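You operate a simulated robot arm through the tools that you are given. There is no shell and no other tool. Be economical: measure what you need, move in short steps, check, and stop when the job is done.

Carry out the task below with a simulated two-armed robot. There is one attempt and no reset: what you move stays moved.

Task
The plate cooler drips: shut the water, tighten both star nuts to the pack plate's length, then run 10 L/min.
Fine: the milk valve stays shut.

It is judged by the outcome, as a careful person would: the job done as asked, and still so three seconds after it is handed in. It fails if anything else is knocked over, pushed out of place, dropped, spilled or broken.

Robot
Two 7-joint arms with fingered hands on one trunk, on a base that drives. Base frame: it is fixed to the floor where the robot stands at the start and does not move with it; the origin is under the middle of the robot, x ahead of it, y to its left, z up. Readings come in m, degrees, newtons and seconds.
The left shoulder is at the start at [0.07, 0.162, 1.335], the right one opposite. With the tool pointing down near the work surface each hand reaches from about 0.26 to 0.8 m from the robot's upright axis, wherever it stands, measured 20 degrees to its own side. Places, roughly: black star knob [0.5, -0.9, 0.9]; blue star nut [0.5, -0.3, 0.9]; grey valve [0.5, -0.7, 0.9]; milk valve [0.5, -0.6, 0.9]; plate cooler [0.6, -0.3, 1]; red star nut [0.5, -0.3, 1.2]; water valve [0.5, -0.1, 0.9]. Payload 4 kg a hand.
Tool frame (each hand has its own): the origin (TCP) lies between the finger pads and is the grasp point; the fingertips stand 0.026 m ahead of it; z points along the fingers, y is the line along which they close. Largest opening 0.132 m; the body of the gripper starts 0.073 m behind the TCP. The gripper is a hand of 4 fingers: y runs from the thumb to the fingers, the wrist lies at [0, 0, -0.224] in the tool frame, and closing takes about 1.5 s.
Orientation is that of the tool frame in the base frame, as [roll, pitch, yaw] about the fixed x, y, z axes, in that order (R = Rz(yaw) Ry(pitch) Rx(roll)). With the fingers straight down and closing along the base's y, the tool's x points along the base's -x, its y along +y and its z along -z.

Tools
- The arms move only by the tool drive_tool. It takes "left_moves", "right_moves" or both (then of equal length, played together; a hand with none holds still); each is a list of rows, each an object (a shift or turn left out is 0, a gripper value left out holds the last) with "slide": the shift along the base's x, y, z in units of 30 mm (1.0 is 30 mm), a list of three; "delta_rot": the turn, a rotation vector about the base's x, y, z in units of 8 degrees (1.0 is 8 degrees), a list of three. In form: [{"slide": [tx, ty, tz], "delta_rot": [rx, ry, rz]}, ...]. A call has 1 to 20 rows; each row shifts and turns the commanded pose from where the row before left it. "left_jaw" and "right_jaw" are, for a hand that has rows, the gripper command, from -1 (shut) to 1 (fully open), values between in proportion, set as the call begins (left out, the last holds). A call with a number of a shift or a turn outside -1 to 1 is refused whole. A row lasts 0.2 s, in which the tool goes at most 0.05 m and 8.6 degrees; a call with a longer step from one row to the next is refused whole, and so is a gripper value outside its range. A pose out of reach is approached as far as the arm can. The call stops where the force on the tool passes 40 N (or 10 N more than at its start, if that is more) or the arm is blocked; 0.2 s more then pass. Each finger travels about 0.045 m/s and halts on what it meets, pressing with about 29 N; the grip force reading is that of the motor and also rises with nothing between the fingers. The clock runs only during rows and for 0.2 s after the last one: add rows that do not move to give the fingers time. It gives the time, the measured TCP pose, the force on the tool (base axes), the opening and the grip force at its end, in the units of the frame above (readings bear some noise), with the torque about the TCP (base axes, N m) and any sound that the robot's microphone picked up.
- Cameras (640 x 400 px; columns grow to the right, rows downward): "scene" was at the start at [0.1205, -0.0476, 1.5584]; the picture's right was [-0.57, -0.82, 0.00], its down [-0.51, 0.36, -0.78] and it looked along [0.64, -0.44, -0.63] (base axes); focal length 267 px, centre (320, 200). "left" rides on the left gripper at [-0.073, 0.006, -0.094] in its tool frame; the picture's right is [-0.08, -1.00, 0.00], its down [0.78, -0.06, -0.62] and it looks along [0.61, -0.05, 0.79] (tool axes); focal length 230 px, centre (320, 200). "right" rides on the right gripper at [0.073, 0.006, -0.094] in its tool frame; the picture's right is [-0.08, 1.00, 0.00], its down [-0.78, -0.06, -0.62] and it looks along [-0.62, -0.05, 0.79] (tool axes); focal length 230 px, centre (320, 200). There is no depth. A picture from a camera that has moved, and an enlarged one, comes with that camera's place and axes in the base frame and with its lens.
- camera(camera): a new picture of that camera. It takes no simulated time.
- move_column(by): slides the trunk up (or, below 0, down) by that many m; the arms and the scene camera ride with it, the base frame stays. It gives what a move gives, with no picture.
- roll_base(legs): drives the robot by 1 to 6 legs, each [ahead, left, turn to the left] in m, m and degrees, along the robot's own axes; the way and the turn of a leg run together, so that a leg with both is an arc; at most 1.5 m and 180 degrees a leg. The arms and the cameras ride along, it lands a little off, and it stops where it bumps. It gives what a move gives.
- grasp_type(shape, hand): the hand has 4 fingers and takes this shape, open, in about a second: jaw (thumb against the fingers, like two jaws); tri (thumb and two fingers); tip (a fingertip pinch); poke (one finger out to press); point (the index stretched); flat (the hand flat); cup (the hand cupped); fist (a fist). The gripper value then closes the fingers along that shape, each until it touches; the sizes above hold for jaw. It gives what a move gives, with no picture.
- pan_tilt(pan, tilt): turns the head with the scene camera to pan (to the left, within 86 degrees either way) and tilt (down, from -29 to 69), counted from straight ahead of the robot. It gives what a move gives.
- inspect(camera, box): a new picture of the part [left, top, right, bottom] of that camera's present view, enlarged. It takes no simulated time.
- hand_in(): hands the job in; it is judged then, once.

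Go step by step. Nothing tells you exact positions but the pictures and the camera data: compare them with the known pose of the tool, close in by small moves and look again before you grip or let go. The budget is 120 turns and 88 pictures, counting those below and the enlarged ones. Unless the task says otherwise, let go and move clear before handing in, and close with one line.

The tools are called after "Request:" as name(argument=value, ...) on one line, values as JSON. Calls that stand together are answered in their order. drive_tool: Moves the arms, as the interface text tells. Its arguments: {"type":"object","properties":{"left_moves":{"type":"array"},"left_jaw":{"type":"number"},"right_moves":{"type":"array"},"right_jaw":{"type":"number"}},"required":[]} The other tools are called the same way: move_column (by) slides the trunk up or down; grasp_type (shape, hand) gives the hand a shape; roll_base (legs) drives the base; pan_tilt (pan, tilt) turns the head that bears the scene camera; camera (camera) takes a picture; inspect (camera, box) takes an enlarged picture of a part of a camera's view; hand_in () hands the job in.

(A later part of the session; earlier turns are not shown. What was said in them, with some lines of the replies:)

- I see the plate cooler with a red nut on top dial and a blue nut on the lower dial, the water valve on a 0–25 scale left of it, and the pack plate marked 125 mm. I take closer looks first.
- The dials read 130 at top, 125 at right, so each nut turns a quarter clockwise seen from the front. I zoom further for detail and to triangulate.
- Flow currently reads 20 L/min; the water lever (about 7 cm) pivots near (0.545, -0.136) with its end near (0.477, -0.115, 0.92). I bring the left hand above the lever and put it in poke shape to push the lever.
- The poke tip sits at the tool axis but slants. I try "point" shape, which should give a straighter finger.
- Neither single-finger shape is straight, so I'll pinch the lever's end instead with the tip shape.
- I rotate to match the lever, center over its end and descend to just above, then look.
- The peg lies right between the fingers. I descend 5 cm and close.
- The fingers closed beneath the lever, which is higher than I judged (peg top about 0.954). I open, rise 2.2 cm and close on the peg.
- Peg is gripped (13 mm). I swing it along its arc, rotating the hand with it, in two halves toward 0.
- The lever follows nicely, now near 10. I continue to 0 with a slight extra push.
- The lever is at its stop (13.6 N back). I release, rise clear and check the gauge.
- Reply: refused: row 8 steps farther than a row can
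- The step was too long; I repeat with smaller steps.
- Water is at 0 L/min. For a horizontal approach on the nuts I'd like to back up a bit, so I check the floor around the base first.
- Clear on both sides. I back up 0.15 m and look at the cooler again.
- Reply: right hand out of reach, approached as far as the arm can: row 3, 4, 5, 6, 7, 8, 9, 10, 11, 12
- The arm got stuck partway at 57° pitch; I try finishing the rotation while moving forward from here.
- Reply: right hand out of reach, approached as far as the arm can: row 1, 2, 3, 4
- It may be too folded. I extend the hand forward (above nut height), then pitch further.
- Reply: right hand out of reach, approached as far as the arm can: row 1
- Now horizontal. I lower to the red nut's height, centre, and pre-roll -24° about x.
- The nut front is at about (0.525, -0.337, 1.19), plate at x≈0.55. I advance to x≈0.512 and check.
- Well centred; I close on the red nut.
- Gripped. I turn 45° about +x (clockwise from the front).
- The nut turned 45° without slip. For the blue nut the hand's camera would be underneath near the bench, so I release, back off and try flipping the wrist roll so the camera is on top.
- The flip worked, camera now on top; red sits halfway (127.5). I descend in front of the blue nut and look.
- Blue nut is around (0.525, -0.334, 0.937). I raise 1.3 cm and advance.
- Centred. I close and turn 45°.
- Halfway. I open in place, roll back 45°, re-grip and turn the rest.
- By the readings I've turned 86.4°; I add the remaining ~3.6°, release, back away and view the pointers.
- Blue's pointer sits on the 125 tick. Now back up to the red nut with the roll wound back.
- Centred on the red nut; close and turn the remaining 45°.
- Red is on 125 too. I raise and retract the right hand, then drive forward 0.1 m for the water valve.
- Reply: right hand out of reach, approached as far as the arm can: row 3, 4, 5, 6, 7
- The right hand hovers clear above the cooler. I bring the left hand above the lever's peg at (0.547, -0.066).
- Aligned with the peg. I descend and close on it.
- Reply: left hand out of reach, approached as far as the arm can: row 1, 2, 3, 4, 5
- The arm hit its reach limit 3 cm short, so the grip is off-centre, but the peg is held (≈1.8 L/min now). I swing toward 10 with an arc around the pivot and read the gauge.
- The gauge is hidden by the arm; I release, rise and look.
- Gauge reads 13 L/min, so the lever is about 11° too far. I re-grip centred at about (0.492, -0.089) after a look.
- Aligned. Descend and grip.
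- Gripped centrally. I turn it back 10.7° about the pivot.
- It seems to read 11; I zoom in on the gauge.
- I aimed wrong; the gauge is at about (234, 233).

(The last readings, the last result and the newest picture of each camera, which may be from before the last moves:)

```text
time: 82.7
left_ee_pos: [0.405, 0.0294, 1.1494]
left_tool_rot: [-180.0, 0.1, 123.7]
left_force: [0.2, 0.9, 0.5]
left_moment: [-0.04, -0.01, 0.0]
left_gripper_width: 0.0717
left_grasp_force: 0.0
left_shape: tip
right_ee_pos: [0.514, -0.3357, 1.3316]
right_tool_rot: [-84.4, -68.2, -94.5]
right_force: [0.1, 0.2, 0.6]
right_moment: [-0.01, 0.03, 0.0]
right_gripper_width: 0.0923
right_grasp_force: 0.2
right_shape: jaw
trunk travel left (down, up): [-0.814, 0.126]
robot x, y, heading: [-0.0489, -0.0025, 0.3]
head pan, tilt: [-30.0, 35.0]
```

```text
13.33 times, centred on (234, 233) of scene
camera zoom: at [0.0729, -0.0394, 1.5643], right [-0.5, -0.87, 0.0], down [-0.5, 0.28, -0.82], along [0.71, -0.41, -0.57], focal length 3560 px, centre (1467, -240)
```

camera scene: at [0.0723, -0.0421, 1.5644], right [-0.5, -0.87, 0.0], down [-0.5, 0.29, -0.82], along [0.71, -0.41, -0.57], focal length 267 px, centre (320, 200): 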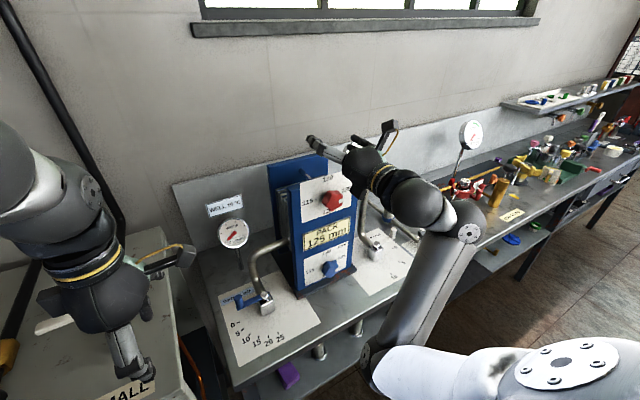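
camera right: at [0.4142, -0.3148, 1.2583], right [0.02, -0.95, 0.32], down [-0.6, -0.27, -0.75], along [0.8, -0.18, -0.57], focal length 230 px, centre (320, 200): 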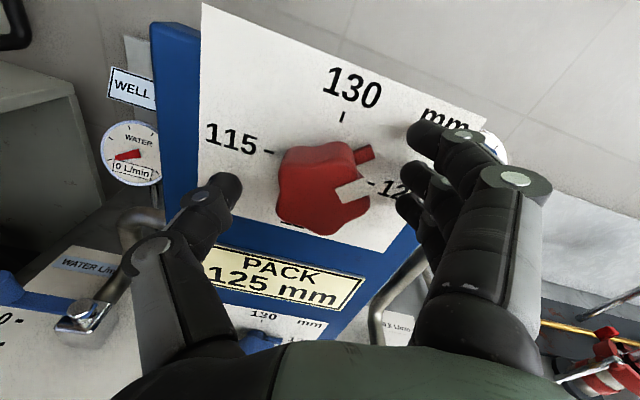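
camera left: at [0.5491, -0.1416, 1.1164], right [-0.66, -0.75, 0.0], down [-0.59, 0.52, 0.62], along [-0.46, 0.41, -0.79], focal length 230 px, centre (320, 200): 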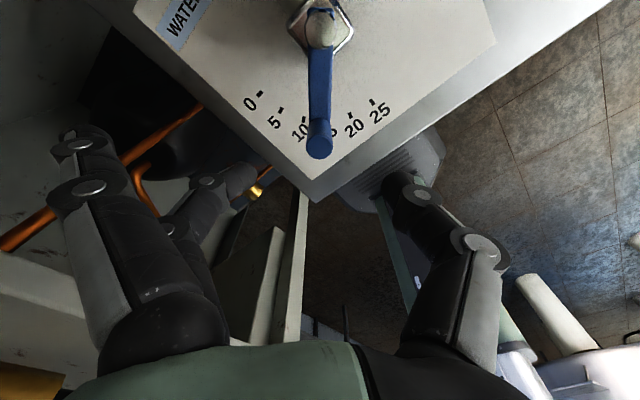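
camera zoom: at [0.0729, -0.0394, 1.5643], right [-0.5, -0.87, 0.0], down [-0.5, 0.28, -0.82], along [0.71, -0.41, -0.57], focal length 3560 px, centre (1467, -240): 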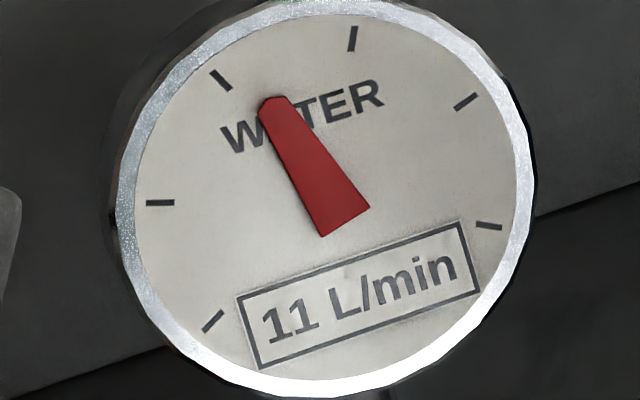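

It's about 11, needing another ~3.5° toward 0. I re-grip at the same pose and nudge.

Request:
drive_tool(left_moves=[{"slide": [0.8, -0.927, -0.7]}, {"slide": [0.8, -0.927, -0.7]}, {"slide": [0.8, -0.927, -0.7]}, {"slide": [0.79, -0.927, -0.7]}, {"slide": [0, 0, -0.94]}, {"slide": [0, 0, -0.94]}, {"slide": [0, 0, -0.94]}, {"slide": [0, 0, -0.94]}])

Request:
drive_tool(left_moves=[{}, {}, {}, {}, {}, {}, {}], left_jaw=-1)

Request:
drive_tool(left_moves=[{"slide": [0.115, 0.09, 0], "delta_rot": [0, 0, -0.44]}, {}])

Request:
drive_tool(left_moves=[{}, {}, {}, {}, {"slide": [0, 0, 0.9]}, {"slide": [0, 0, 0.9]}, {"slide": [0, 0, 0.9]}, {"slide": [0, 0, 0.9]}, {"slide": [-0.8, 0.9, 0.7]}, {"slide": [-0.8, 0.9, 0.7]}, {"slide": [-0.8, 0.9, 0.7]}, {"slide": [-0.8, 0.9, 0.7]}], left_jaw=0.1)

Request:
inspect(camera="scene", box=[214, 218, 254, 248])

```text
time: 84.5
left_ee_pos: [0.5014, -0.0873, 0.9455]
left_tool_rot: [-179.9, 0.0, 123.7]
left_force: [1.3, 0.9, -0.2]
left_moment: [-0.01, -0.01, 0.01]
left_gripper_width: 0.0719
left_grasp_force: 0.0
left_shape: tip
right_ee_pos: [0.5152, -0.338, 1.3305]
right_tool_rot: [-84.7, -68.1, -94.3]
right_force: [-0.2, 0.1, -0.6]
right_moment: [0.01, 0.01, 0.02]
right_gripper_width: 0.0922
right_grasp_force: 0.0
right_shape: jaw
trunk travel left (down, up): [-0.814, 0.126]
robot x, y, heading: [-0.0513, 0.0023, 0.1]
head pan, tilt: [-30.0, 35.0]
```

```text
time: 86.1
left_ee_pos: [0.502, -0.0875, 0.9455]
left_tool_rot: [179.9, -0.1, 123.6]
left_force: [0.1, -1.3, -3.3]
left_moment: [0.03, -0.02, 0.05]
left_gripper_width: 0.0139
left_grasp_force: 29.3
left_shape: tip
right_ee_pos: [0.5165, -0.3386, 1.331]
right_tool_rot: [-84.7, -68.0, -94.3]
right_force: [0.5, -0.1, -0.6]
right_moment: [0.0, 0.0, -0.03]
right_gripper_width: 0.0923
right_grasp_force: 0.1
right_shape: jaw
trunk travel left (down, up): [-0.814, 0.126]
robot x, y, heading: [-0.0533, 0.0033, -0.5]
head pan, tilt: [-30.0, 35.0]
```

```text
time: 86.7
left_ee_pos: [0.505, -0.0847, 0.9466]
left_tool_rot: [-180.0, 0.0, 120.2]
left_force: [0.2, -2.1, -1.7]
left_moment: [0.01, -0.01, -0.01]
left_gripper_width: 0.014
left_grasp_force: 29.4
left_shape: tip
right_ee_pos: [0.5152, -0.3391, 1.3307]
right_tool_rot: [-84.6, -68.0, -94.2]
right_force: [-0.6, 0.1, 0.6]
right_moment: [-0.01, 0.01, 0.03]
right_gripper_width: 0.092
right_grasp_force: 0.0
right_shape: jaw
trunk travel left (down, up): [-0.814, 0.126]
robot x, y, heading: [-0.0551, 0.0013, 0.1]
head pan, tilt: [-30.0, 35.0]
```

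```text
time: 89.3
left_ee_pos: [0.4065, 0.0252, 1.1425]
left_tool_rot: [-180.0, 0.0, 120.2]
left_force: [-0.8, 1.0, -0.3]
left_moment: [0.0, -0.01, -0.03]
left_gripper_width: 0.0717
left_grasp_force: 0.0
left_shape: tip
right_ee_pos: [0.5137, -0.3356, 1.3317]
right_tool_rot: [-84.4, -68.1, -94.6]
right_force: [-0.4, -0.2, -0.2]
right_moment: [-0.03, 0.01, 0.0]
right_gripper_width: 0.0922
right_grasp_force: 0.0
right_shape: jaw
trunk travel left (down, up): [-0.814, 0.126]
robot x, y, heading: [-0.0547, 0.0007, -0.1]
head pan, tilt: [-30.0, 35.0]
```

```text
13.33 times, centred on (234, 233) of scene
camera zoom: at [0.0729, -0.0399, 1.5643], right [-0.5, -0.87, 0.0], down [-0.5, 0.29, -0.82], along [0.71, -0.41, -0.57], focal length 3560 px, centre (1467, -240)
```

zoom: 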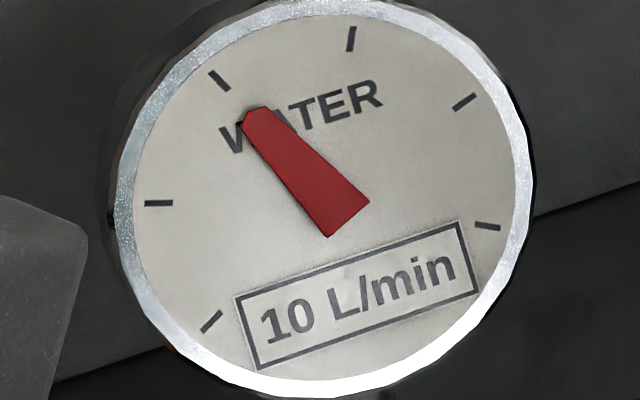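

Gauge reads 10 L/min with the needle on the tick. I back away so both hands are clear and do a final check.

Request:
roll_base(legs=[[-0.15, 0, 0]])

Request:
camera(camera="scene")

Request:
inspect(camera="scene", box=[240, 140, 420, 290])

```text
time: 90.6
left_ee_pos: [0.2628, 0.0237, 1.1408]
left_tool_rot: [-179.9, 0.0, 120.5]
left_force: [-0.4, 0.1, -0.2]
left_moment: [0.04, 0.03, 0.06]
left_gripper_width: 0.072
left_grasp_force: 0.1
left_shape: tip
right_ee_pos: [0.3725, -0.337, 1.3282]
right_tool_rot: [-85.0, -68.0, -93.9]
right_force: [0.4, -0.3, 0.2]
right_moment: [0.01, -0.01, 0.0]
right_gripper_width: 0.0921
right_grasp_force: 0.0
right_shape: jaw
trunk travel left (down, up): [-0.814, 0.126]
robot x, y, heading: [-0.1971, -0.0023, 0.1]
head pan, tilt: [-30.0, 35.0]
```

```text
30 pictures are left
camera scene: at [-0.0697, -0.0423, 1.5637], right [-0.5, -0.87, 0.0], down [-0.5, 0.28, -0.82], along [0.71, -0.41, -0.58], focal length 267 px, centre (320, 200)
```

scene: 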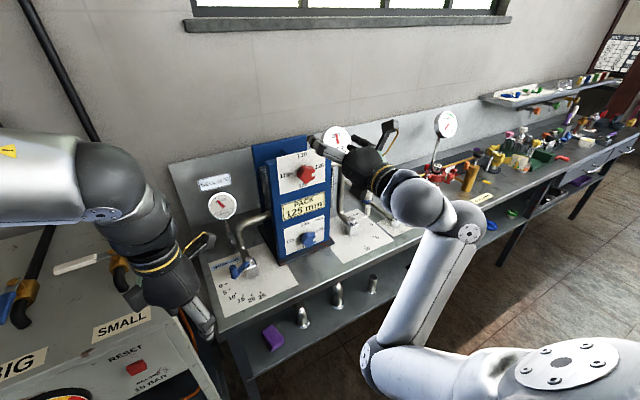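

```text
2.67 times, centred on (330, 215) of scene
camera zoom: at [-0.0697, -0.0423, 1.5637], right [-0.5, -0.87, 0.0], down [-0.5, 0.28, -0.82], along [0.71, -0.41, -0.58], focal length 712 px, centre (293, 160)
```

zoom: 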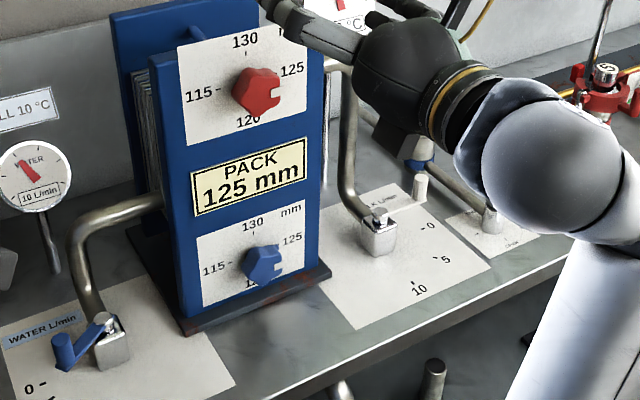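

Everything checks out: both pointers are at 125, water is at 10 L/min, the milk lever is untouched and both hands are clear. I hand in now.

Request:
hand_in()

```text
The job is handed in.
```

The job is done and handed in: I shut the water, tightened both star nuts to 125 mm, and set the water running at 10 L/min. The milk valve stayed shut.
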